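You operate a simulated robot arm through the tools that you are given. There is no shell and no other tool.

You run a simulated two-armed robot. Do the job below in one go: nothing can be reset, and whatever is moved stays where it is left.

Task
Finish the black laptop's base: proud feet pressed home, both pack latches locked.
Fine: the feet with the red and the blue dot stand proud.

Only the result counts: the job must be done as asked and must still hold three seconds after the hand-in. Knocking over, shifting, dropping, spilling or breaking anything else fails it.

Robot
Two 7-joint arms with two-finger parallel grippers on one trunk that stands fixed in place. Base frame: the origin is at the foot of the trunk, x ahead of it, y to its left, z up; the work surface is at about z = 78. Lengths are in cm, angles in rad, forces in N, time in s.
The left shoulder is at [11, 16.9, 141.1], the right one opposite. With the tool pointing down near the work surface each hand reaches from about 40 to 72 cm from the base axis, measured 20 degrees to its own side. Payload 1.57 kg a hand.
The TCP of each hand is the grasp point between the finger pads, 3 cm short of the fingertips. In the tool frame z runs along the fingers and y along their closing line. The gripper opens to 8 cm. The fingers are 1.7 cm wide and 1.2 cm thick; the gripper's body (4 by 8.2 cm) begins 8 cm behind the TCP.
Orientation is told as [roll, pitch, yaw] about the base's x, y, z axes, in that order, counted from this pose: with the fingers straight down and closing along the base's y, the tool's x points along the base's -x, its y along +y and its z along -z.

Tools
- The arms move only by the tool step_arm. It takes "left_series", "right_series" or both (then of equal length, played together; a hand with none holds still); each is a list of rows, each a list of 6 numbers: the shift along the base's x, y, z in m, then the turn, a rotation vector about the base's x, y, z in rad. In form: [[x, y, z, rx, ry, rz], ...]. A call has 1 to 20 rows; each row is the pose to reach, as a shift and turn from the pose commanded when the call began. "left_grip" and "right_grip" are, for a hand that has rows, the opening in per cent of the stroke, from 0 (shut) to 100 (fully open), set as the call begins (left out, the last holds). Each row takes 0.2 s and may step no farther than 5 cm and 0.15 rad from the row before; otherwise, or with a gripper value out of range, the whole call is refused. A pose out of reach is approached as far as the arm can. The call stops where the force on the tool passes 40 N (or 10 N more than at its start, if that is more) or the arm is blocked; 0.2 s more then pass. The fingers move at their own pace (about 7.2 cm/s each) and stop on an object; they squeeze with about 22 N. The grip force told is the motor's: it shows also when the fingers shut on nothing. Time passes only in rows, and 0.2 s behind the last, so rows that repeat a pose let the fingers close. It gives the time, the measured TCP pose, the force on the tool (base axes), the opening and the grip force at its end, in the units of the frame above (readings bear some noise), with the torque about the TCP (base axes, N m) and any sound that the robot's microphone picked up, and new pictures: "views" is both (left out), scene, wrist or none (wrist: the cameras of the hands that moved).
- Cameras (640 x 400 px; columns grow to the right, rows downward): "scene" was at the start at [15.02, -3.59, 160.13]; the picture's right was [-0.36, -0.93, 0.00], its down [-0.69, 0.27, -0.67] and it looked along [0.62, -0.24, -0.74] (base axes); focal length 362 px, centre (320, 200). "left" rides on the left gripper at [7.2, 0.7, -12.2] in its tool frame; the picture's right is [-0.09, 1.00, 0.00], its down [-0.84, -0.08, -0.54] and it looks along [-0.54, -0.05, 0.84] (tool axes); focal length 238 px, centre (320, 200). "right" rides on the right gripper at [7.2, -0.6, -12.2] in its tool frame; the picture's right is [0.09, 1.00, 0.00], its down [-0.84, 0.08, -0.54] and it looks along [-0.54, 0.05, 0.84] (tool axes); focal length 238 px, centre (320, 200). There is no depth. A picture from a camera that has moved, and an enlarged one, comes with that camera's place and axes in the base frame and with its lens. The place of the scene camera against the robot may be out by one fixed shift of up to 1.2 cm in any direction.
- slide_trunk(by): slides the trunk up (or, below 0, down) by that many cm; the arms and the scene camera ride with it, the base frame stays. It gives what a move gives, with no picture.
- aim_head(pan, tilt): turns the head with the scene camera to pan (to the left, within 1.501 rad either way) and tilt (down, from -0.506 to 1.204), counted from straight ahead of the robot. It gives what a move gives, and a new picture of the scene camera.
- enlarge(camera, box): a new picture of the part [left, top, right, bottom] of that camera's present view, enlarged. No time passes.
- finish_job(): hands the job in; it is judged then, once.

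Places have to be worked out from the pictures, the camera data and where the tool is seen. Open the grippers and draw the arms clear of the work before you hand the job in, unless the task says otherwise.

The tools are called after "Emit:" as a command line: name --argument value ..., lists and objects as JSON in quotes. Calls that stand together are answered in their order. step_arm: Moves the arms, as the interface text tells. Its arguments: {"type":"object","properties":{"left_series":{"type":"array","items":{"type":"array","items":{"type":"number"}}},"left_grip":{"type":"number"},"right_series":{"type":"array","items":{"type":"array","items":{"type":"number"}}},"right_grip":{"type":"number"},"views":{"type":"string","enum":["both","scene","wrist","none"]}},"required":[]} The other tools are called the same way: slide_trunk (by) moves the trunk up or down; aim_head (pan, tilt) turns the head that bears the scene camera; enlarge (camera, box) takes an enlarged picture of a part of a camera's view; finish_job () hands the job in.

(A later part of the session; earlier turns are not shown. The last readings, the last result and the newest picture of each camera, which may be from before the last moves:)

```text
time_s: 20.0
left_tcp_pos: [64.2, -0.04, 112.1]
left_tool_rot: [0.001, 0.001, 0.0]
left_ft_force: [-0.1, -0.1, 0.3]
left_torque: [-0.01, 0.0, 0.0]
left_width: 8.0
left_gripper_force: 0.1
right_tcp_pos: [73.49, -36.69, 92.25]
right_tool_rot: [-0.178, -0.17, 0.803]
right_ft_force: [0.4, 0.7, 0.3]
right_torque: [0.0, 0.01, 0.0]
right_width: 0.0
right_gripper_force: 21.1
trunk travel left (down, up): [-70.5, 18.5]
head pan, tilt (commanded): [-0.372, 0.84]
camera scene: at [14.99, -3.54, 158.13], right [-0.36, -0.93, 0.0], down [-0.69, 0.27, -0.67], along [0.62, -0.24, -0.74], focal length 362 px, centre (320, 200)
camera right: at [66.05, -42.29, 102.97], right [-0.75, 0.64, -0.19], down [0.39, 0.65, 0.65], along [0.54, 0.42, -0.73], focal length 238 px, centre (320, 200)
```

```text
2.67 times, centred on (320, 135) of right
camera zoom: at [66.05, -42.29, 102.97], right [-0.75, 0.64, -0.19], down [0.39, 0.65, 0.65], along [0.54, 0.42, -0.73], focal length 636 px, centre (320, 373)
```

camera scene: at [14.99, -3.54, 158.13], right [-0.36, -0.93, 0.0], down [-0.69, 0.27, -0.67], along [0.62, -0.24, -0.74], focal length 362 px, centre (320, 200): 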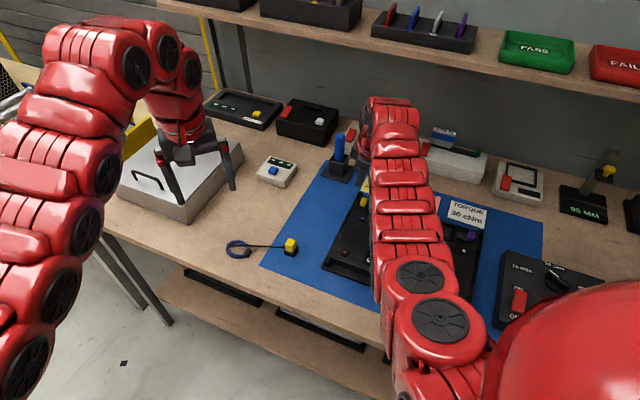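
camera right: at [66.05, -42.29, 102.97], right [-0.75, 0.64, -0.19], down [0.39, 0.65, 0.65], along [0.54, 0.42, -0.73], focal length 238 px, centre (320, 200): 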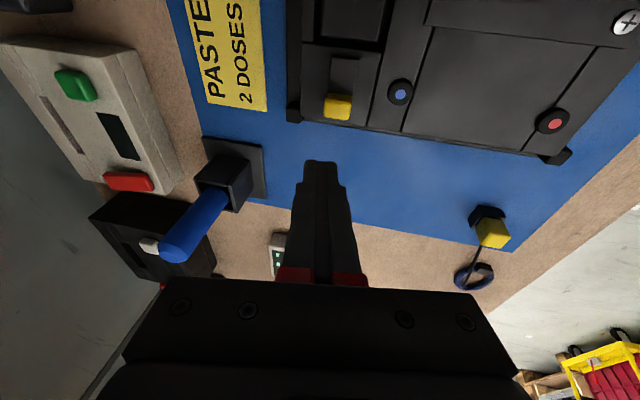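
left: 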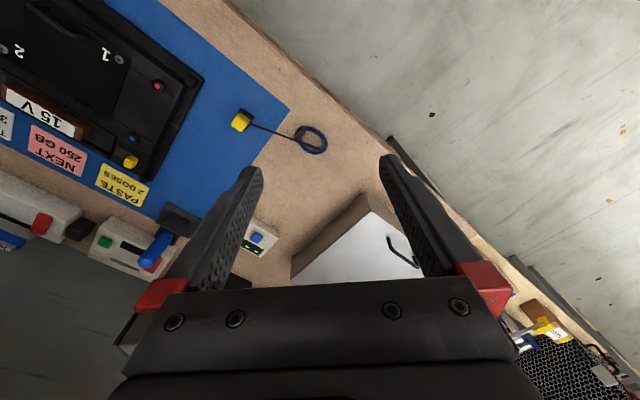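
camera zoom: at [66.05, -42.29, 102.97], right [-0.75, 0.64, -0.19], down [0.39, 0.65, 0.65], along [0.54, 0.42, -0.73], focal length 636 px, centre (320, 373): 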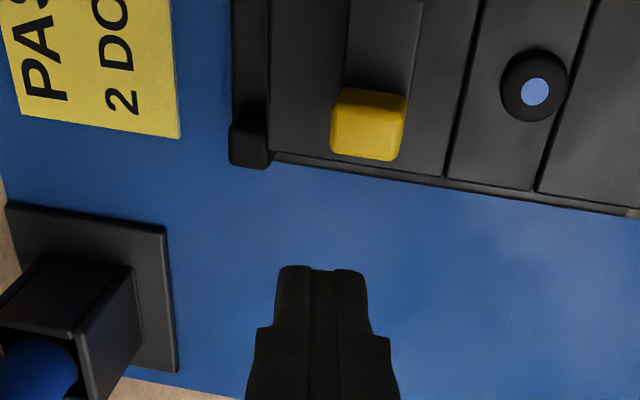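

This is an excellent view: the knob's track runs straight up the picture, and the tips hang just outside the laptop's end and clear of the corner post. I'll shift 0.5 cm sideways to line up better and lower the tips to z≈84 for a check.

Emit:
step_arm --right_series '[[-0.0025, 0.0045, -0.02, 0, 0, 0], [-0.0025, 0.0045, -0.04, 0, 0, 0], [-0.0025, 0.0045, -0.054, 0, 0, 0], [-0.0025, 0.0045, -0.054, 0, 0, 0]]' --views "wrist"

Emit:
enlarge --camera "right" --box '[240, 90, 400, 210]'

```text
time_s: 21.0
left_tcp_pos: [64.25, -0.12, 112.14]
left_tool_rot: [0.0, 0.001, -0.001]
left_ft_force: [-0.8, -0.6, -1.0]
left_torque: [0.0, -0.01, 0.0]
left_width: 8.02
left_gripper_force: 0.1
right_tcp_pos: [73.03, -36.21, 86.77]
right_tool_rot: [-0.178, -0.171, 0.8]
right_ft_force: [0.2, 0.0, -0.1]
right_torque: [0.02, 0.04, 0.03]
right_width: 0.0
right_gripper_force: 21.3
trunk travel left (down, up): [-70.5, 18.5]
head pan, tilt (commanded): [-0.372, 0.84]
camera right: at [65.79, -41.8, 97.49], right [-0.75, 0.64, -0.19], down [0.39, 0.65, 0.65], along [0.54, 0.41, -0.73], focal length 238 px, centre (320, 200)
```

right: 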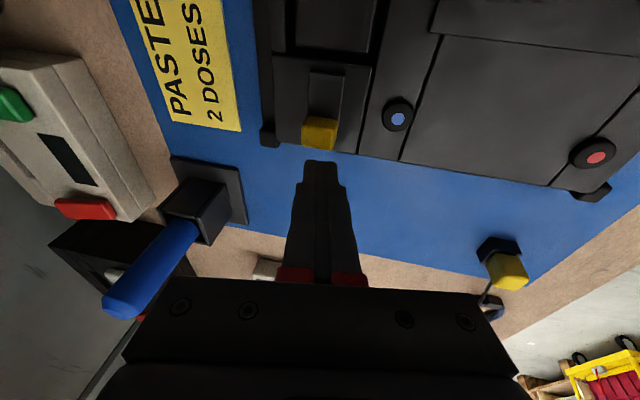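

```text
3.33 times, centred on (320, 150) of right
camera zoom: at [65.79, -41.8, 97.49], right [-0.75, 0.64, -0.19], down [0.39, 0.65, 0.65], along [0.54, 0.41, -0.73], focal length 794 px, centre (320, 367)
```

zoom: 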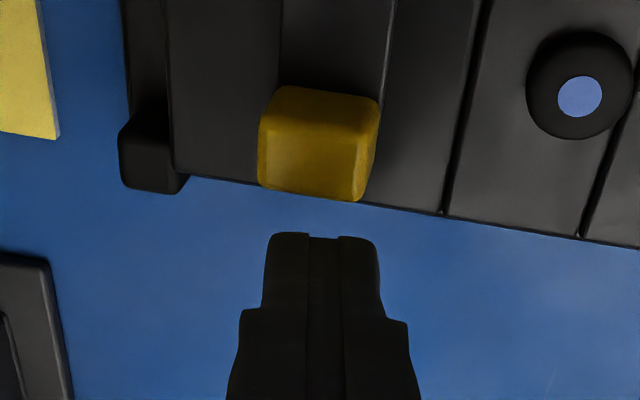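

The tips are aligned with the knob and about 1 cm outside it. I'll lower them another 1.3 cm so their ends sit around z 82.5, below the knob top and above the housing, then begin pushing inward along (−0.707, −0.707).

Emit:
step_arm --right_series '[[0, 0, -0.007, 0, 0, 0], [0, 0, -0.013, 0, 0, 0], [-0.0018, -0.0018, -0.013, 0, 0, 0], [-0.0035, -0.0035, -0.013, 0, 0, 0], [-0.0053, -0.0053, -0.013, 0, 0, 0], [-0.0071, -0.0071, -0.013, 0, 0, 0]]' --views "wrist"

Emit:
enlarge --camera "right" --box '[240, 90, 400, 210]'

```text
time_s: 22.4
left_tcp_pos: [64.22, -0.0, 111.99]
left_tool_rot: [0.001, 0.001, 0.0]
left_ft_force: [-0.1, -0.7, -0.3]
left_torque: [-0.01, 0.03, -0.04]
left_width: 7.99
left_gripper_force: 0.1
right_tcp_pos: [72.66, -37.33, 85.63]
right_tool_rot: [-0.177, -0.17, 0.802]
right_ft_force: [0.2, 0.4, 0.7]
right_torque: [0.02, -0.03, 0.02]
right_width: 0.01
right_gripper_force: 21.6
trunk travel left (down, up): [-70.5, 18.5]
head pan, tilt (commanded): [-0.372, 0.84]
camera right: at [65.19, -42.75, 96.29], right [-0.75, 0.64, -0.19], down [0.39, 0.65, 0.65], along [0.54, 0.41, -0.73], focal length 238 px, centre (320, 200)
```

right: 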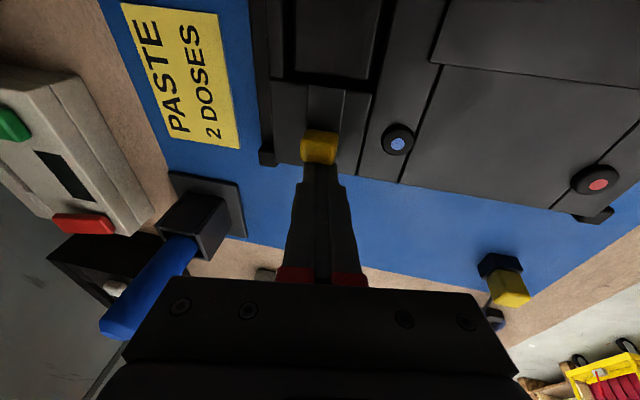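

```text
3.33 times, centred on (320, 150) of right
camera zoom: at [65.19, -42.75, 96.29], right [-0.75, 0.64, -0.19], down [0.39, 0.65, 0.65], along [0.54, 0.41, -0.73], focal length 794 px, centre (320, 367)
```

zoom: 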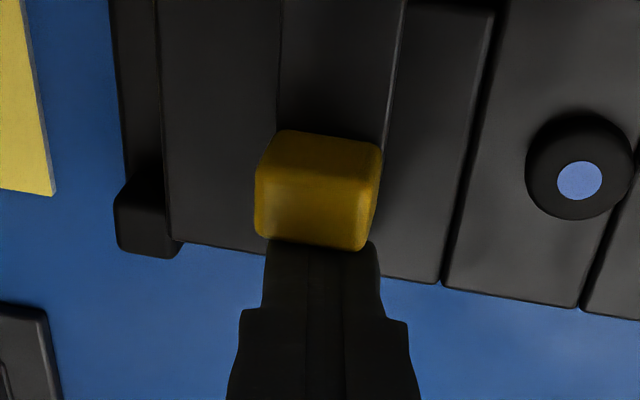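

The tips just touch the knob's outer face with no force yet. I'll push inward in 2 mm rows.

Emit:
step_arm --right_series '[[-0.0014, -0.0014, 0, 0, 0, 0], [-0.0028, -0.0028, 0, 0, 0, 0], [-0.0042, -0.0042, 0, 0, 0, 0], [-0.0057, -0.0057, 0, 0, 0, 0], [-0.0071, -0.0071, 0, 0, 0, 0]]' --views "wrist"

Emit:
enlarge --camera "right" --box '[240, 60, 400, 180]'

```text
time_s: 23.6
left_tcp_pos: [64.2, -0.14, 112.07]
left_tool_rot: [0.001, 0.0, 0.0]
left_ft_force: [-0.2, 0.3, -1.1]
left_torque: [0.02, 0.0, 0.03]
left_width: 7.99
left_gripper_force: 0.1
right_tcp_pos: [71.76, -37.83, 85.61]
right_tool_rot: [-0.174, -0.17, 0.801]
right_ft_force: [0.4, 0.3, 0.7]
right_torque: [-0.02, -0.03, -0.01]
right_width: 0.0
right_gripper_force: 21.6
trunk travel left (down, up): [-70.5, 18.5]
head pan, tilt (commanded): [-0.372, 0.84]
camera right: at [64.41, -43.42, 96.26], right [-0.75, 0.64, -0.19], down [0.39, 0.65, 0.65], along [0.54, 0.42, -0.73], focal length 238 px, centre (320, 200)
```

right: 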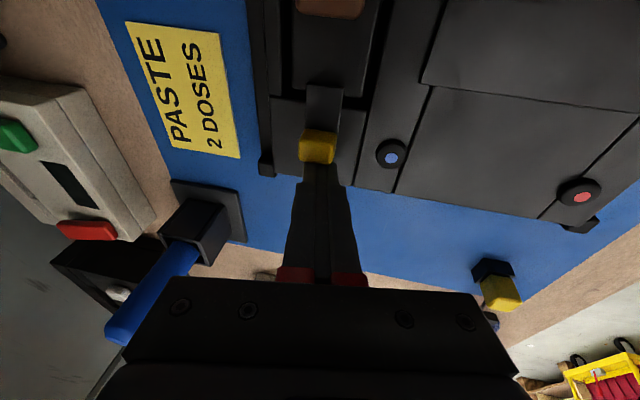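

```text
3.33 times, centred on (320, 120) of right
camera zoom: at [64.41, -43.42, 96.26], right [-0.75, 0.64, -0.19], down [0.39, 0.65, 0.65], along [0.54, 0.42, -0.73], focal length 794 px, centre (320, 467)
```

zoom: 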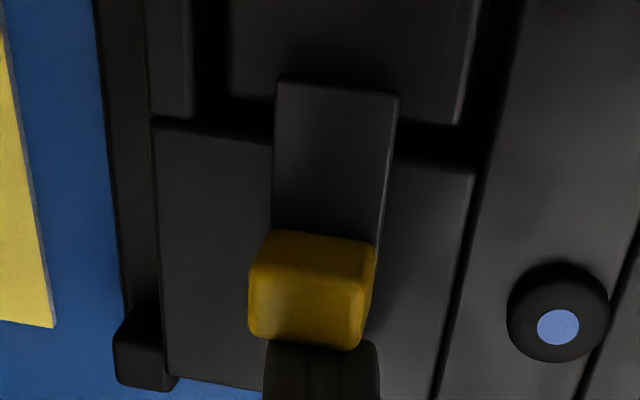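

The grey plate is a bolt that rides with the knob and now bridges the gap toward the pack, with almost no resistance. I'll keep pushing inward.

Emit:
step_arm --right_series '[[-0.0014, -0.0014, 0, 0, 0, 0], [-0.0028, -0.0028, 0, 0, 0, 0], [-0.0042, -0.0042, 0, 0, 0, 0], [-0.0057, -0.0057, 0, 0, 0, 0]]' --views "wrist"

Emit:
enlarge --camera "right" --box '[240, 60, 400, 180]'

```text
time_s: 24.6
left_tcp_pos: [64.5, -0.01, 111.91]
left_tool_rot: [-0.003, 0.0, 0.0]
left_ft_force: [0.4, 0.3, -0.1]
left_torque: [0.01, -0.03, -0.02]
left_width: 8.0
left_gripper_force: 0.0
right_tcp_pos: [71.7, -37.98, 85.7]
right_tool_rot: [-0.178, -0.172, 0.805]
right_ft_force: [20.0, 19.5, 0.3]
right_torque: [0.45, -0.19, 0.09]
right_width: 0.0
right_gripper_force: 21.2
trunk travel left (down, up): [-70.5, 18.5]
head pan, tilt (commanded): [-0.372, 0.84]
camera right: at [64.31, -43.57, 96.26], right [-0.75, 0.63, -0.19], down [0.38, 0.65, 0.66], along [0.54, 0.42, -0.73], focal length 238 px, centre (320, 200)
```

right: 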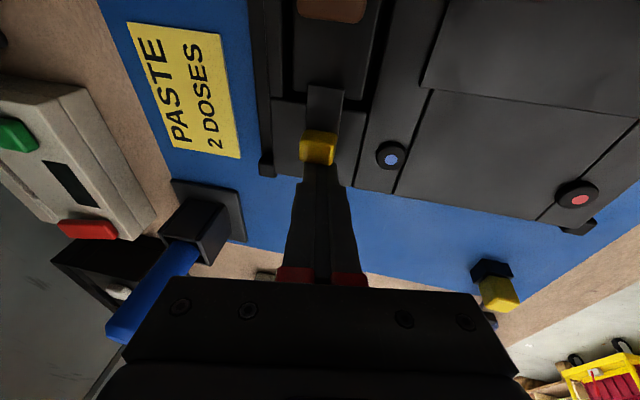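

```text
3.33 times, centred on (320, 120) of right
camera zoom: at [64.31, -43.57, 96.26], right [-0.75, 0.63, -0.19], down [0.38, 0.65, 0.66], along [0.54, 0.42, -0.73], focal length 794 px, centre (320, 467)
```

zoom: 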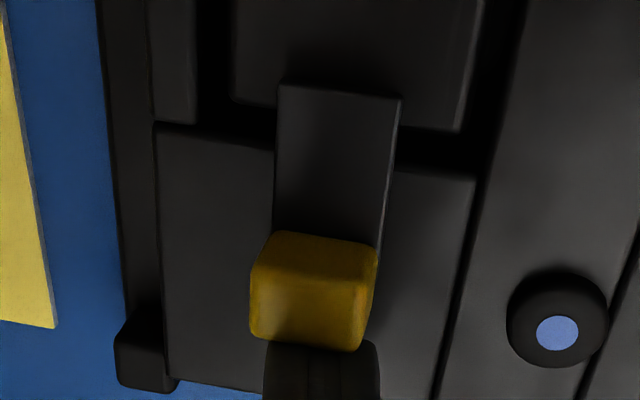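

The push now meets 28 N and the bolt's end lies about 0.5 cm over the pack's edge. The laptop itself hasn't moved. I'll press a touch harder to tell a detent from the real end stop.

Emit:
step_arm --right_series '[[-0.0007, -0.0007, 0, 0, 0, 0], [-0.0014, -0.0014, 0, 0, 0, 0], [-0.0021, -0.0021, 0, 0, 0, 0]]' --views "wrist"

Emit:
enlarge --camera "right" --box '[240, 60, 400, 180]'

```text
time_s: 25.4
left_tcp_pos: [64.53, 0.31, 111.88]
left_tool_rot: [-0.003, 0.001, 0.002]
left_ft_force: [0.1, -0.4, 0.7]
left_torque: [-0.01, 0.03, 0.02]
left_width: 8.0
left_gripper_force: 0.0
right_tcp_pos: [71.46, -38.39, 85.56]
right_tool_rot: [-0.18, -0.174, 0.804]
right_ft_force: [29.0, 18.7, 10.4]
right_torque: [0.4, -0.39, 0.08]
right_width: 0.0
right_gripper_force: 21.4
trunk travel left (down, up): [-70.5, 18.5]
head pan, tilt (commanded): [-0.372, 0.84]
camera right: at [64.06, -43.8, 96.32], right [-0.75, 0.64, -0.19], down [0.38, 0.65, 0.66], along [0.54, 0.42, -0.73], focal length 238 px, centre (320, 200)
```

right: 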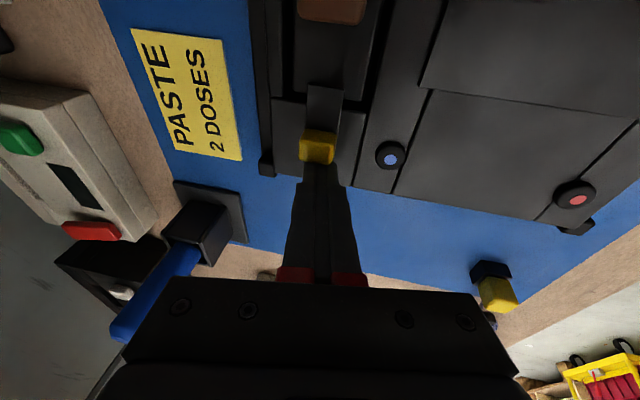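

```text
3.33 times, centred on (320, 120) of right
camera zoom: at [64.06, -43.8, 96.32], right [-0.75, 0.64, -0.19], down [0.38, 0.65, 0.66], along [0.54, 0.42, -0.73], focal length 794 px, centre (320, 467)
```

zoom: 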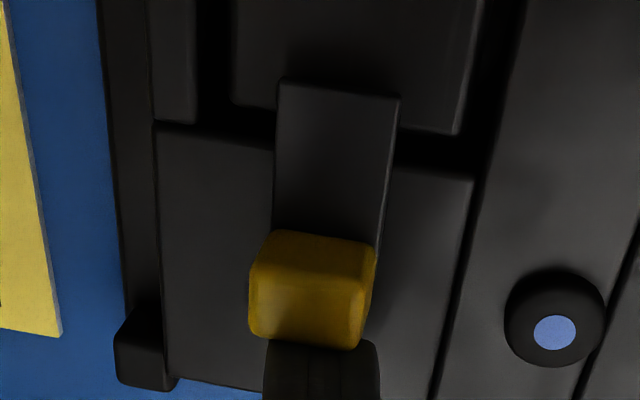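

At about 36 N the bolt went no further, so this is its end stop. I'll back off outward now and rise to look at the latch.

Emit:
step_arm --right_series '[[0.005, 0.005, 0.0, 0, 0, 0], [0.01, 0.01, 0.0, 0, 0, 0], [0.01, 0.01, 0.03, 0, 0, 0], [0.01, 0.01, 0.06, 0, 0, 0], [-0.01, -0.01, 0.08, 0, 0, 0], [-0.01, -0.01, 0.08, 0, 0, 0]]' --views "both"

Emit:
enlarge --camera "right" --box '[220, 0, 420, 150]'

Emit:
enlarge --camera "scene" --box '[320, 160, 520, 300]'

Emit:
enlarge --camera "left" --box '[0, 40, 190, 190]'

```text
time_s: 26.8
left_tcp_pos: [64.14, -0.15, 112.08]
left_tool_rot: [0.0, 0.0, -0.001]
left_ft_force: [0.2, -0.4, -0.3]
left_torque: [-0.02, 0.0, 0.01]
left_width: 8.03
left_gripper_force: 0.1
right_tcp_pos: [70.06, -39.52, 93.57]
right_tool_rot: [-0.175, -0.169, 0.803]
right_ft_force: [0.3, 0.7, -0.8]
right_torque: [-0.05, -0.01, 0.03]
right_width: 0.01
right_gripper_force: 21.0
trunk travel left (down, up): [-70.5, 18.5]
head pan, tilt (commanded): [-0.372, 0.84]
camera scene: at [15.06, -3.51, 158.12], right [-0.36, -0.93, 0.0], down [-0.69, 0.27, -0.67], along [0.62, -0.24, -0.74], focal length 362 px, centre (320, 200)
camera right: at [62.64, -45.05, 104.21], right [-0.75, 0.64, -0.19], down [0.39, 0.65, 0.65], along [0.54, 0.41, -0.73], focal length 238 px, centre (320, 200)
```

scene: 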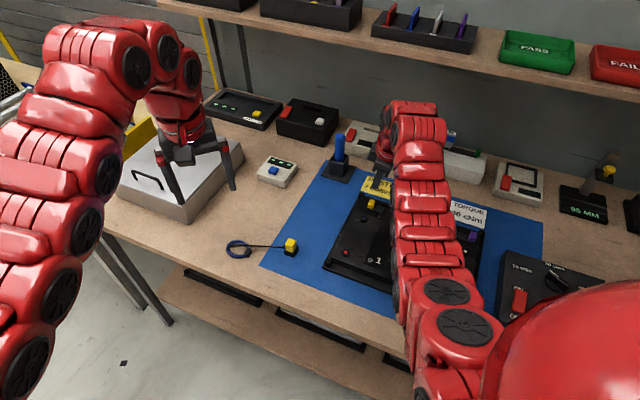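
right: 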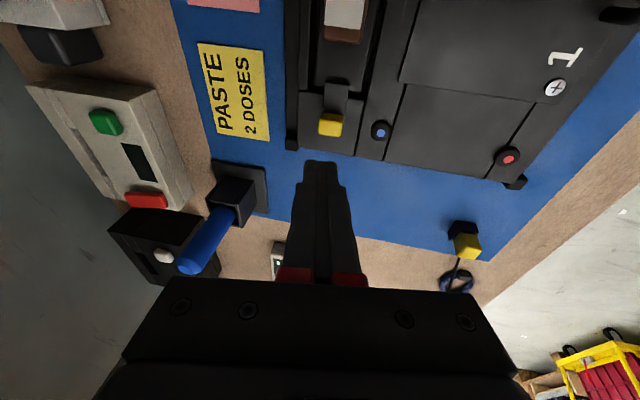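

```text
2.67 times, centred on (320, 75) of right
camera zoom: at [62.64, -45.05, 104.21], right [-0.75, 0.64, -0.19], down [0.39, 0.65, 0.65], along [0.54, 0.41, -0.73], focal length 636 px, centre (320, 533)
```

zoom: 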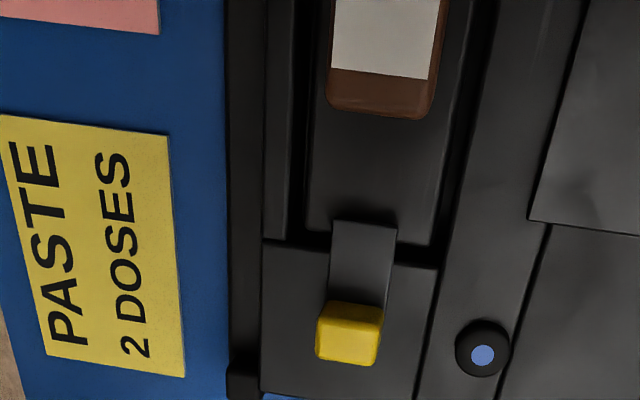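

```text
2.86 times, centred on (420, 230) of scene
camera zoom: at [15.06, -3.51, 158.12], right [-0.36, -0.93, 0.0], down [-0.69, 0.27, -0.67], along [0.62, -0.24, -0.74], focal length 1035 px, centre (34, 114)
```

zoom: 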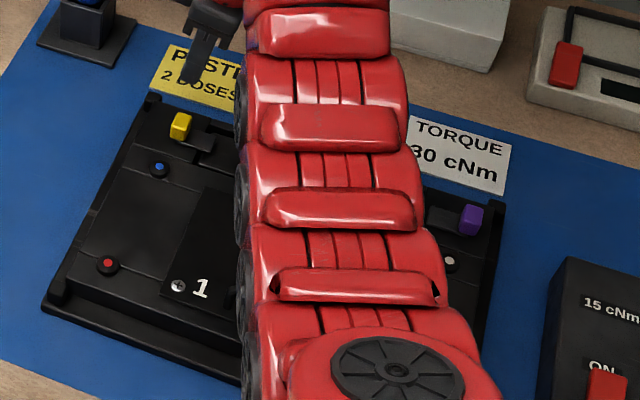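

```text
2.67 times, centred on (95, 115) of left
camera zoom: at [57.12, 0.74, 124.2], right [0.09, 1.0, 0.0], down [0.84, -0.08, 0.54], along [0.54, -0.05, -0.84], focal length 636 px, centre (920, 427)
```

zoom: 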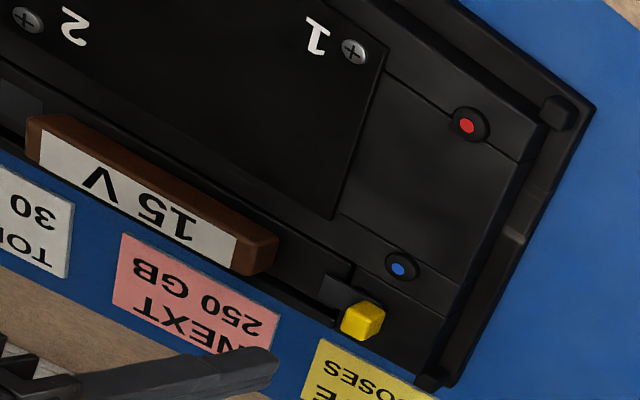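

The bolt now lies over the pack's edge. To see whether the laptop shifted at all, I'll take the same left-camera crop as before for a direct comparison.

Emit:
enlarge --camera "left" --box '[0, 0, 240, 180]'

Emit:
enlarge --camera "right" --box '[280, 30, 380, 110]'

```text
2.22 times, centred on (120, 90) of left
camera zoom: at [57.12, 0.74, 124.2], right [0.09, 1.0, 0.0], down [0.84, -0.08, 0.54], along [0.54, -0.05, -0.84], focal length 530 px, centre (764, 444)
```

zoom: 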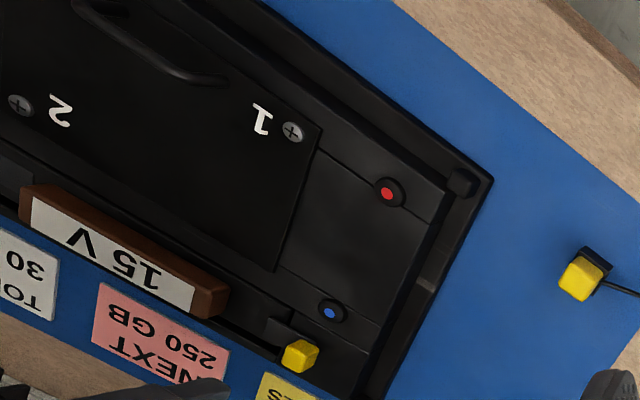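

```text
5.00 times, centred on (330, 70) of right
camera zoom: at [62.64, -45.05, 104.21], right [-0.75, 0.64, -0.19], down [0.39, 0.65, 0.65], along [0.54, 0.41, -0.73], focal length 1192 px, centre (270, 850)
```

zoom: 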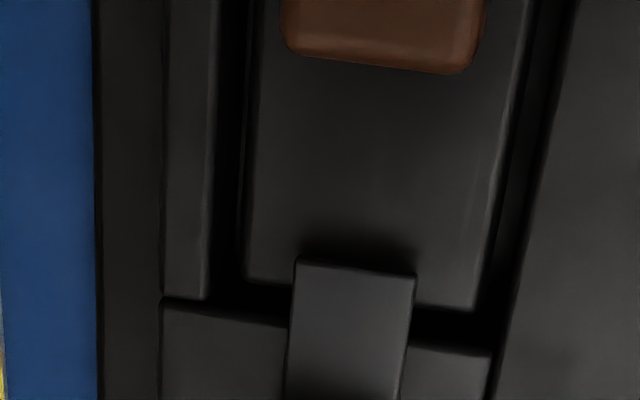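

Compared with the plug and notes, the base moved only about 2–3 mm, which is small, so I'll be gentler on the purple latch. Next I'll carry the closed fingers above a spot just outside the purple knob, yawed −45° so the camera sees the push from the side, with a slight outward tilt.

Emit:
step_arm --right_series '[[-0.0125, -0.0208, -0.0013, 0.0163, 0.0053, -0.1297], [-0.0252, -0.0413, -0.0027, 0.0326, 0.0106, -0.2594], [-0.0384, -0.0614, -0.004, 0.0488, 0.0158, -0.389], [-0.0523, -0.0807, -0.0053, 0.0651, 0.0211, -0.5187], [-0.0672, -0.0991, -0.0067, 0.0814, 0.0264, -0.6484], [-0.083, -0.1165, -0.008, 0.0977, 0.0317, -0.7781], [-0.0998, -0.1329, -0.0093, 0.1139, 0.0369, -0.9078], [-0.1177, -0.1483, -0.0107, 0.1302, 0.0422, -1.0374], [-0.1364, -0.1629, -0.012, 0.1465, 0.0475, -1.1671], [-0.1558, -0.1767, -0.0133, 0.1628, 0.0528, -1.2968], [-0.1758, -0.19, -0.0147, 0.179, 0.058, -1.4265], [-0.196, -0.203, -0.016, 0.1953, 0.0633, -1.5562], [-0.196, -0.203, -0.016, 0.1953, 0.0633, -1.5562]]' --right_grip 0 --views "both"

Emit:
enlarge --camera "right" --box '[220, 60, 420, 210]'

```text
time_s: 29.6
left_tcp_pos: [64.26, -0.12, 111.99]
left_tool_rot: [0.0, -0.002, 0.001]
left_ft_force: [0.1, -0.4, 0.2]
left_torque: [0.01, 0.02, -0.01]
left_width: 8.0
left_gripper_force: 0.0
right_tcp_pos: [50.43, -60.35, 91.99]
right_tool_rot: [0.001, -0.116, -0.785]
right_ft_force: [0.1, 0.4, -0.1]
right_torque: [0.0, -0.02, 0.01]
right_width: 0.01
right_gripper_force: 21.5
trunk travel left (down, up): [-70.5, 18.5]
head pan, tilt (commanded): [-0.372, 0.84]
camera scene: at [15.05, -3.57, 158.13], right [-0.36, -0.93, 0.0], down [-0.69, 0.27, -0.67], along [0.62, -0.24, -0.74], focal length 362 px, centre (320, 200)
camera right: at [44.03, -54.66, 103.2], right [0.64, 0.77, -0.01], down [0.6, -0.49, 0.63], along [0.48, -0.41, -0.77], focal length 238 px, centre (320, 200)
```

scene: 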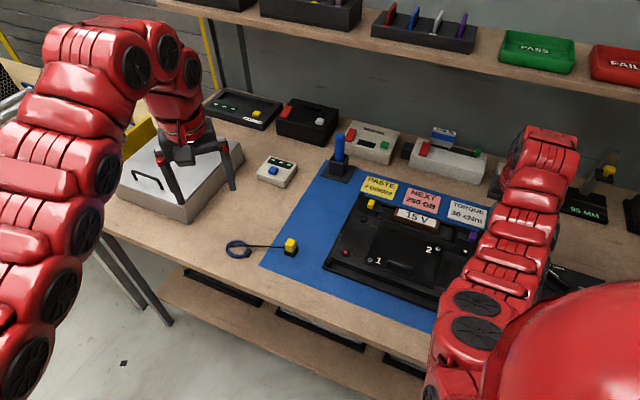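
right: 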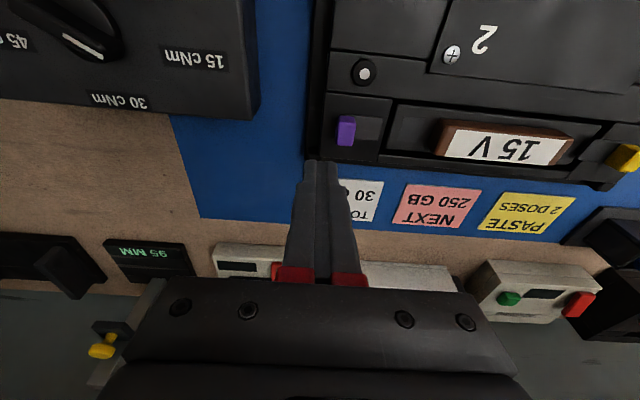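

```text
2.67 times, centred on (320, 135) of right
camera zoom: at [44.03, -54.66, 103.2], right [0.64, 0.77, -0.01], down [0.6, -0.49, 0.63], along [0.48, -0.41, -0.77], focal length 636 px, centre (320, 373)
```

zoom: 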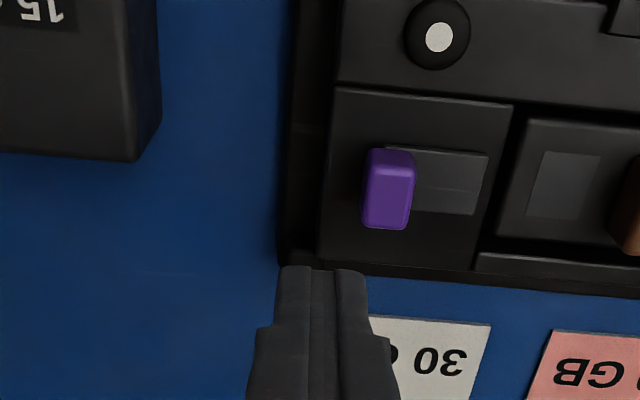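

From this side view the purple knob and its bolt mirror the yellow ones, with the grey patch on the pack marking the bolt's landing. Closed fingers are 2.4 cm thick along the slide, so I'll shift 0.6 cm more outward and lower to z≈84 at the tips.

Emit:
step_arm --right_series '[[-0.0045, -0.0035, -0.02, 0, 0, 0], [-0.0045, -0.0035, -0.04, 0, 0, 0], [-0.0045, -0.0035, -0.052, 0, 0, 0], [-0.0045, -0.0035, -0.052, 0, 0, 0]]' --views "wrist"

Emit:
enlarge --camera "right" --box '[240, 70, 420, 205]'

```text
time_s: 30.6
left_tcp_pos: [64.29, -0.11, 112.11]
left_tool_rot: [0.0, -0.001, -0.001]
left_ft_force: [0.5, 0.3, -0.9]
left_torque: [0.01, 0.0, 0.0]
left_width: 8.0
left_gripper_force: 0.0
right_tcp_pos: [50.02, -60.45, 86.73]
right_tool_rot: [0.003, -0.116, -0.784]
right_ft_force: [-0.6, 0.0, 0.6]
right_torque: [0.01, 0.0, -0.01]
right_width: 0.0
right_gripper_force: 21.4
trunk travel left (down, up): [-70.5, 18.5]
head pan, tilt (commanded): [-0.372, 0.84]
camera right: at [43.61, -54.96, 97.94], right [0.64, 0.77, -0.01], down [0.6, -0.49, 0.63], along [0.48, -0.41, -0.77], focal length 238 px, centre (320, 200)
```

right: 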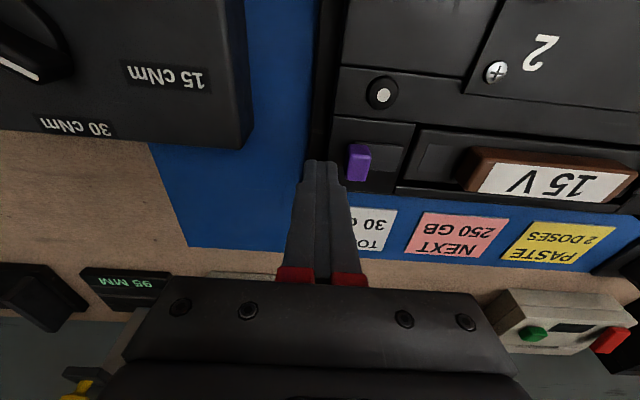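

```text
2.96 times, centred on (330, 138) of right
camera zoom: at [43.61, -54.96, 97.94], right [0.64, 0.77, -0.01], down [0.6, -0.49, 0.63], along [0.48, -0.41, -0.77], focal length 706 px, centre (290, 385)
```

zoom: 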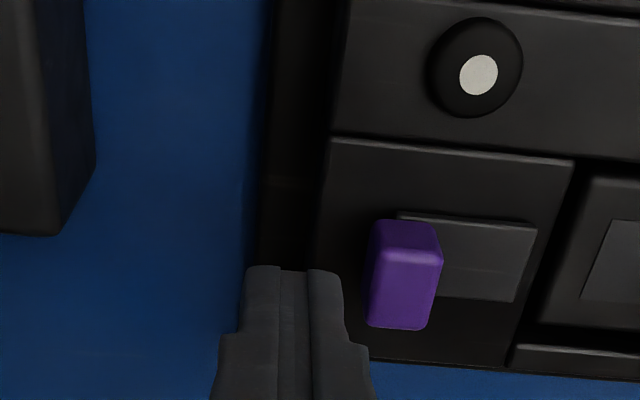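

The tips are about 0.6 cm outside the knob and level with it across the slide. I'll lower 1.25 cm and start pushing inward, toward +x +y, in 2 mm rows.

Emit:
step_arm --right_series '[[0, 0, -0.007, 0, 0, 0], [0, 0, -0.0125, 0, 0, 0], [0.0014, 0.0014, -0.0125, 0, 0, 0], [0.0028, 0.0028, -0.0125, 0, 0, 0], [0.0042, 0.0042, -0.0125, 0, 0, 0], [0.0057, 0.0057, -0.0125, 0, 0, 0], [0.0071, 0.0071, -0.0125, 0, 0, 0], [0.0085, 0.0085, -0.0125, 0, 0, 0]]' --views "wrist"

Emit:
enlarge --camera "right" --box '[240, 70, 420, 205]'

```text
time_s: 32.4
left_tcp_pos: [64.18, -0.09, 112.01]
left_tool_rot: [0.0, -0.001, 0.001]
left_ft_force: [0.4, -0.6, 0.2]
left_torque: [-0.02, -0.03, -0.03]
left_width: 8.0
left_gripper_force: 0.0
right_tcp_pos: [51.07, -59.52, 85.5]
right_tool_rot: [0.002, -0.117, -0.787]
right_ft_force: [-2.9, -0.1, -0.2]
right_torque: [0.03, 0.04, 0.0]
right_width: 0.01
right_gripper_force: 21.3
trunk travel left (down, up): [-70.5, 18.5]
head pan, tilt (commanded): [-0.372, 0.84]
camera right: at [44.45, -53.98, 96.78], right [0.64, 0.77, -0.01], down [0.6, -0.49, 0.63], along [0.48, -0.41, -0.77], focal length 238 px, centre (320, 200)
```

right: 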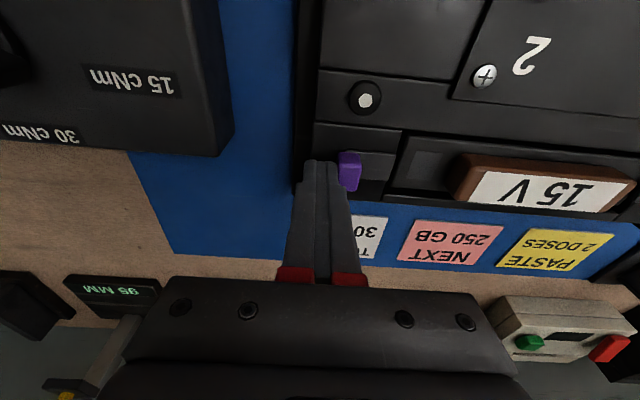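

```text
2.96 times, centred on (330, 138) of right
camera zoom: at [44.45, -53.98, 96.78], right [0.64, 0.77, -0.01], down [0.6, -0.49, 0.63], along [0.48, -0.41, -0.77], focal length 706 px, centre (290, 385)
```

zoom: 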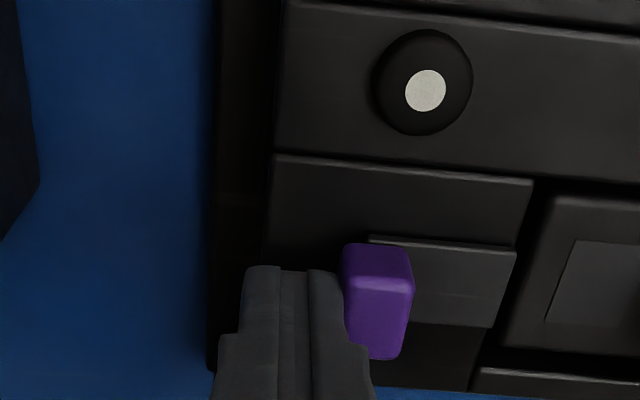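

The knob is in contact and has started sliding with only about 3 N. I'll keep pushing in small rows.

Emit:
step_arm --right_series '[[0.0014, 0.0014, 0, 0, 0, 0], [0.0028, 0.0028, 0, 0, 0, 0], [0.0042, 0.0042, 0, 0, 0, 0], [0.0057, 0.0057, 0, 0, 0, 0]]' --views "wrist"

Emit:
enlarge --camera "right" --box '[240, 70, 420, 205]'

```text
time_s: 33.4
left_tcp_pos: [64.12, -0.07, 112.04]
left_tool_rot: [0.001, 0.0, 0.0]
left_ft_force: [0.6, 0.0, 0.4]
left_torque: [0.0, -0.01, -0.02]
left_width: 8.0
left_gripper_force: 0.1
right_tcp_pos: [51.47, -58.92, 85.52]
right_tool_rot: [0.002, -0.114, -0.785]
right_ft_force: [-0.1, -0.5, -0.5]
right_torque: [0.02, -0.01, -0.03]
right_width: 0.0
right_gripper_force: 21.3
trunk travel left (down, up): [-70.5, 18.5]
head pan, tilt (commanded): [-0.372, 0.84]
camera right: at [44.95, -53.37, 96.75], right [0.64, 0.77, -0.01], down [0.6, -0.49, 0.63], along [0.48, -0.41, -0.77], focal length 238 px, centre (320, 200)
```

right: 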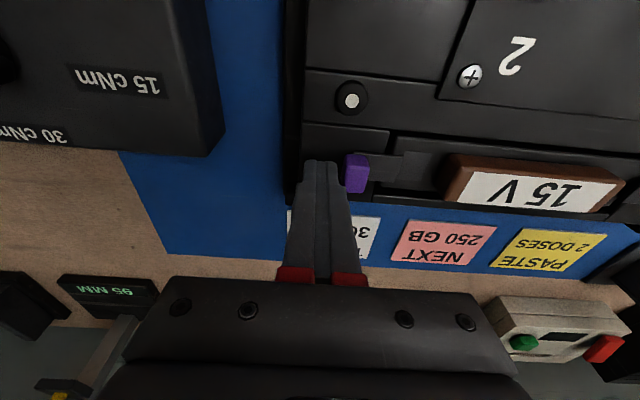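

```text
2.96 times, centred on (330, 138) of right
camera zoom: at [44.95, -53.37, 96.75], right [0.64, 0.77, -0.01], down [0.6, -0.49, 0.63], along [0.48, -0.41, -0.77], focal length 706 px, centre (290, 385)
```

zoom: 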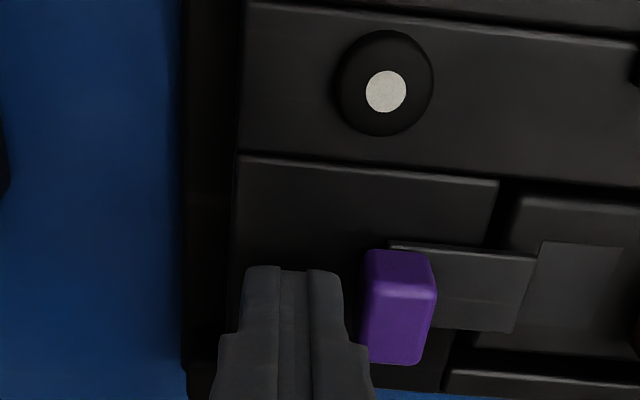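

The knob snapped ahead of the fingers on its own, so it went over its detent, and its bolt now lies over the pack's edge like the yellow one. I'll follow up gently to confirm it is against its stop.

Emit:
step_arm --right_series '[[0.0014, 0.0014, 0, 0, 0, 0], [0.0028, 0.0028, 0, 0, 0, 0], [0.0038, 0.0038, 0, 0, 0, 0], [0.0045, 0.0045, 0, 0, 0, 0]]' --views "wrist"

Emit:
enlarge --camera "right" --box '[240, 70, 420, 205]'

```text
time_s: 34.4
left_tcp_pos: [64.08, -0.05, 112.1]
left_tool_rot: [0.001, -0.001, 0.0]
left_ft_force: [-0.5, 1.2, -0.3]
left_torque: [-0.03, -0.02, 0.04]
left_width: 8.01
left_gripper_force: 0.1
right_tcp_pos: [51.88, -58.69, 85.43]
right_tool_rot: [0.002, -0.113, -0.785]
right_ft_force: [-4.2, 0.1, -0.1]
right_torque: [-0.02, 0.1, 0.0]
right_width: 0.0
right_gripper_force: 21.3
trunk travel left (down, up): [-70.5, 18.5]
head pan, tilt (commanded): [-0.372, 0.84]
camera right: at [45.35, -53.0, 96.76], right [0.64, 0.77, -0.01], down [0.6, -0.49, 0.63], along [0.48, -0.41, -0.77], focal length 238 px, centre (320, 200)
```

right: 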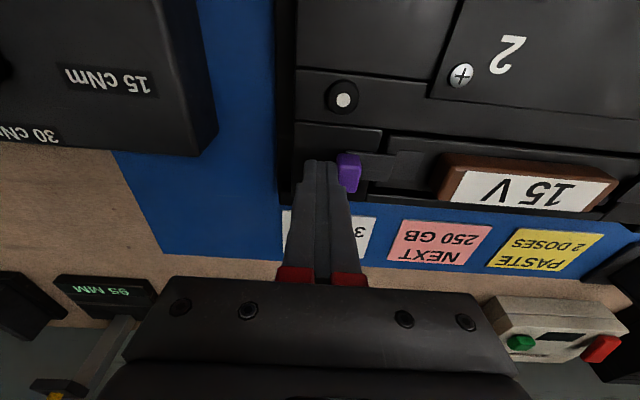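

```text
2.96 times, centred on (330, 138) of right
camera zoom: at [45.35, -53.0, 96.76], right [0.64, 0.77, -0.01], down [0.6, -0.49, 0.63], along [0.48, -0.41, -0.77], focal length 706 px, centre (290, 385)
```

zoom: 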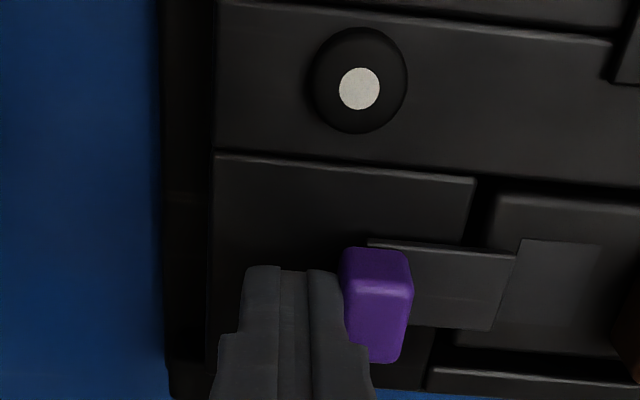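

Contact again with about 4 N, and the bolt hasn't advanced further over the pack. One more 2 mm gentle push will confirm the stop.

Emit:
step_arm --right_series '[[0.0007, 0.0007, 0, 0, 0, 0], [0.0014, 0.0014, 0, 0, 0, 0], [0.0018, 0.0018, 0, 0, 0, 0]]' --views "wrist"

Emit:
enlarge --camera "right" --box '[240, 70, 420, 205]'

```text
time_s: 35.2
left_tcp_pos: [64.07, -0.2, 112.06]
left_tool_rot: [0.002, -0.001, -0.002]
left_ft_force: [0.4, -0.3, 0.5]
left_torque: [0.01, 0.02, 0.01]
left_width: 7.99
left_gripper_force: 0.2
right_tcp_pos: [51.79, -58.53, 85.44]
right_tool_rot: [0.0, -0.116, -0.79]
right_ft_force: [-7.4, -9.4, -0.1]
right_torque: [-0.2, 0.18, -0.07]
right_width: 0.0
right_gripper_force: 21.0
trunk travel left (down, up): [-70.5, 18.5]
head pan, tilt (commanded): [-0.372, 0.84]
camera right: at [45.39, -52.92, 96.74], right [0.64, 0.77, -0.01], down [0.6, -0.49, 0.63], along [0.48, -0.41, -0.77], focal length 238 px, centre (320, 200)
```

right: 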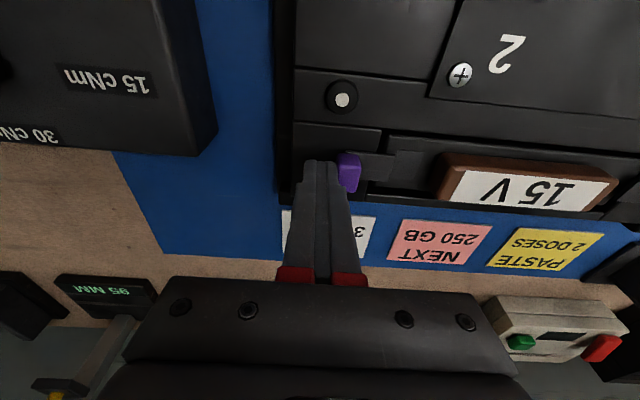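

```text
2.96 times, centred on (330, 138) of right
camera zoom: at [45.39, -52.92, 96.74], right [0.64, 0.77, -0.01], down [0.6, -0.49, 0.63], along [0.48, -0.41, -0.77], focal length 706 px, centre (290, 385)
```

zoom: 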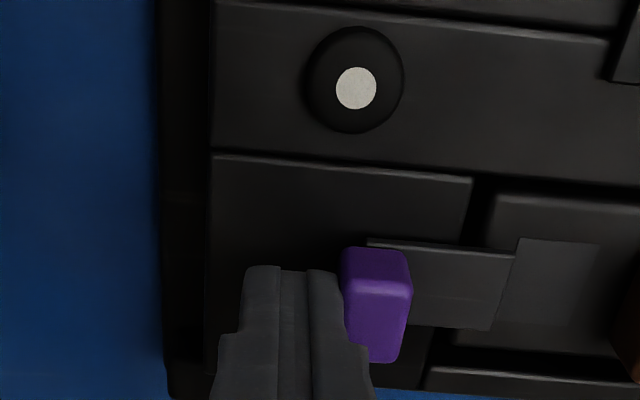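

It holds at 12 N with no movement, so the purple latch is home against its stop. I'll back away outward, rise, and open the gripper to inspect everything.

Emit:
step_arm --right_series '[[-0.005, -0.005, 0.0, 0, 0, 0], [-0.008, -0.008, 0.005, 0, 0, 0], [-0.008, -0.008, 0.04, 0, 0, 0], [-0.008, -0.008, 0.08, 0, 0, 0], [0.0, -0.01, 0.11, 0, 0, 0], [0.0, -0.01, 0.11, 0, 0, 0]]' --views "both"

Emit:
enlarge --camera "right" --box '[300, 30, 500, 180]'

Emit:
enlarge --camera "left" --box '[0, 0, 240, 180]'

Emit:
enlarge --camera "scene" --box '[310, 170, 510, 310]'

```text
time_s: 36.6
left_tcp_pos: [64.16, -0.09, 112.09]
left_tool_rot: [0.0, 0.001, 0.0]
left_ft_force: [0.6, 0.0, -0.9]
left_torque: [0.01, 0.0, -0.03]
left_width: 8.01
left_gripper_force: 0.0
right_tcp_pos: [52.16, -59.29, 96.33]
right_tool_rot: [0.003, -0.112, -0.787]
right_ft_force: [0.7, 0.4, -0.7]
right_torque: [-0.02, 0.01, 0.01]
right_width: 0.01
right_gripper_force: 21.1
trunk travel left (down, up): [-70.5, 18.5]
head pan, tilt (commanded): [-0.372, 0.84]
camera scene: at [15.0, -3.62, 158.13], right [-0.36, -0.93, 0.0], down [-0.69, 0.27, -0.67], along [0.62, -0.24, -0.74], focal length 362 px, centre (320, 200)
camera right: at [45.75, -53.74, 107.56], right [0.64, 0.77, -0.01], down [0.6, -0.49, 0.63], along [0.48, -0.41, -0.77], focal length 238 px, centre (320, 200)
```

scene: 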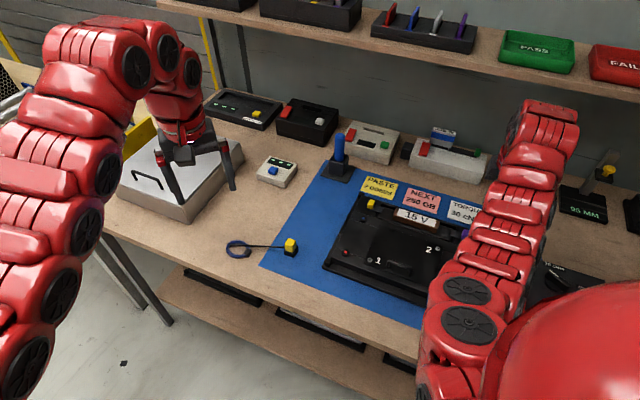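
right: 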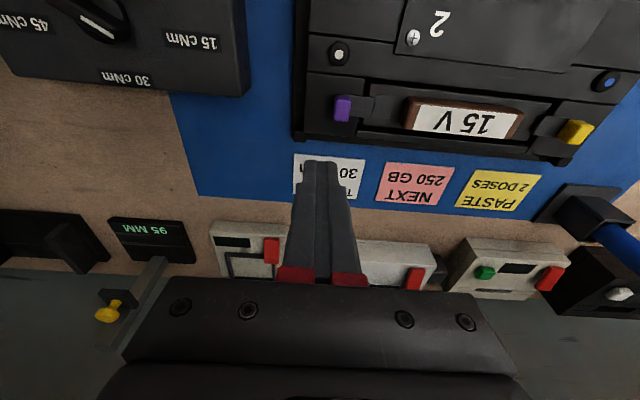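

```text
2.67 times, centred on (400, 105) of right
camera zoom: at [45.75, -53.74, 107.56], right [0.64, 0.77, -0.01], down [0.6, -0.49, 0.63], along [0.48, -0.41, -0.77], focal length 636 px, centre (107, 453)
```

zoom: 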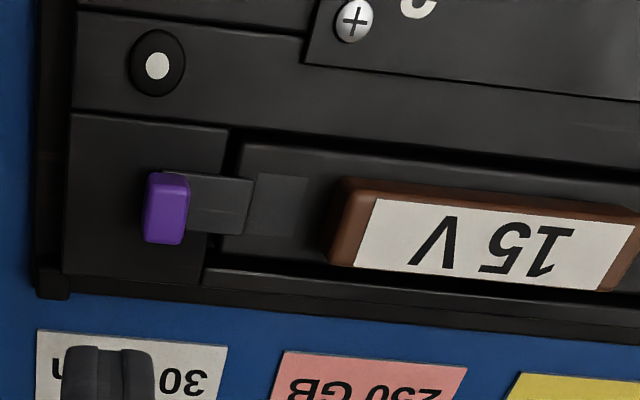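

```text
2.22 times, centred on (120, 90) of left
camera zoom: at [57.07, 0.65, 124.23], right [0.09, 1.0, 0.0], down [0.84, -0.08, 0.54], along [0.54, -0.05, -0.84], focal length 530 px, centre (764, 444)
```

zoom: 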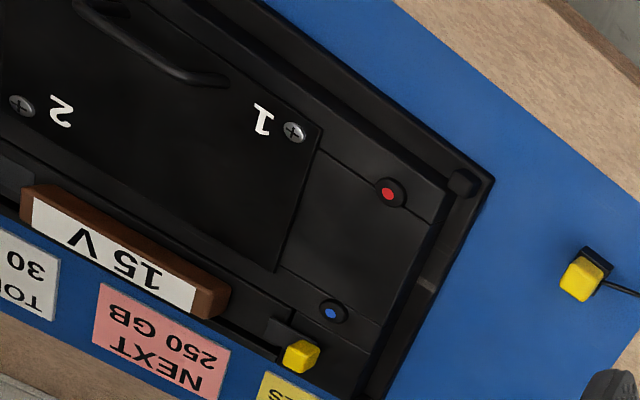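

```text
2.86 times, centred on (410, 240) of scene
camera zoom: at [15.0, -3.62, 158.13], right [-0.36, -0.93, 0.0], down [-0.69, 0.27, -0.67], along [0.62, -0.24, -0.74], focal length 1035 px, centre (63, 86)
```

zoom: 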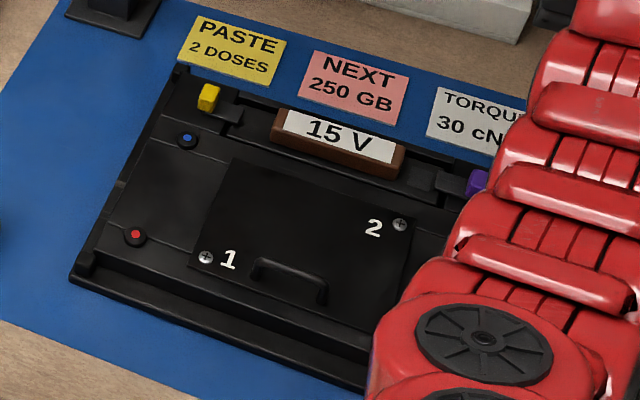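

Both bolts now lie over the pack's ends and the laptop sits cleanly in place. Before leaving, I'll compare the pressed feet's height with the white one that was already home.

Emit:
enlarge --camera "right" --box '[310, 20, 390, 80]'

Emit:
enlarge --camera "right" --box '[550, 50, 640, 150]'

Emit:
enlarge --camera "scene" --box '[330, 190, 400, 270]'

```text
6.67 times, centred on (350, 50) of right
camera zoom: at [45.75, -53.74, 107.56], right [0.64, 0.77, -0.01], down [0.6, -0.49, 0.63], along [0.48, -0.41, -0.77], focal length 1589 px, centre (120, 1200)
```

zoom: 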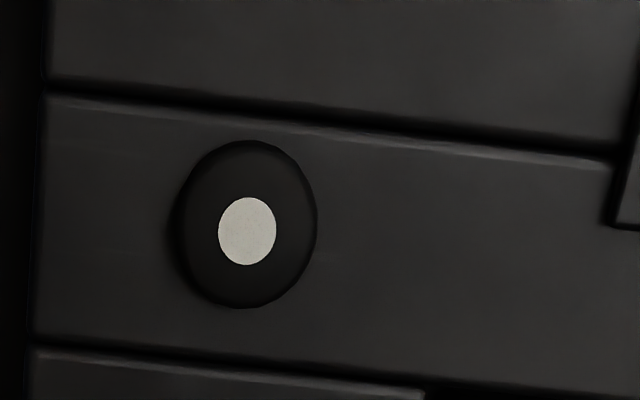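

```text
4.00 times, centred on (595, 100) of right
camera zoom: at [45.75, -53.74, 107.56], right [0.64, 0.77, -0.01], down [0.6, -0.49, 0.63], along [0.48, -0.41, -0.77], focal length 953 px, centre (-780, 600)
```

zoom: 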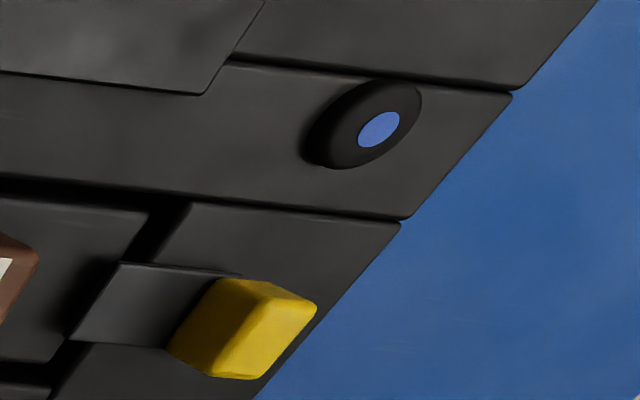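

```text
5.00 times, centred on (365, 230) of scene
camera zoom: at [15.0, -3.62, 158.13], right [-0.36, -0.93, 0.0], down [-0.69, 0.27, -0.67], along [0.62, -0.24, -0.74], focal length 1812 px, centre (95, 50)
```

zoom: 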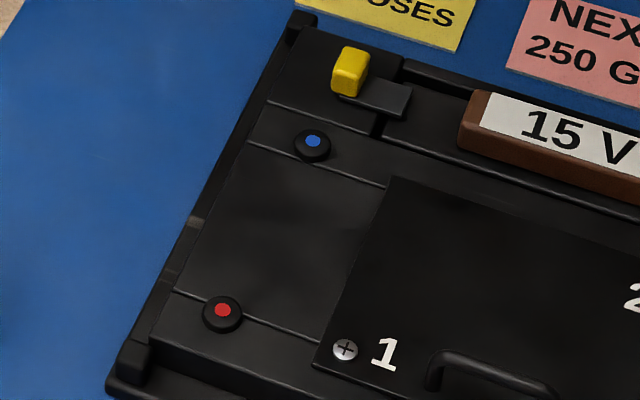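

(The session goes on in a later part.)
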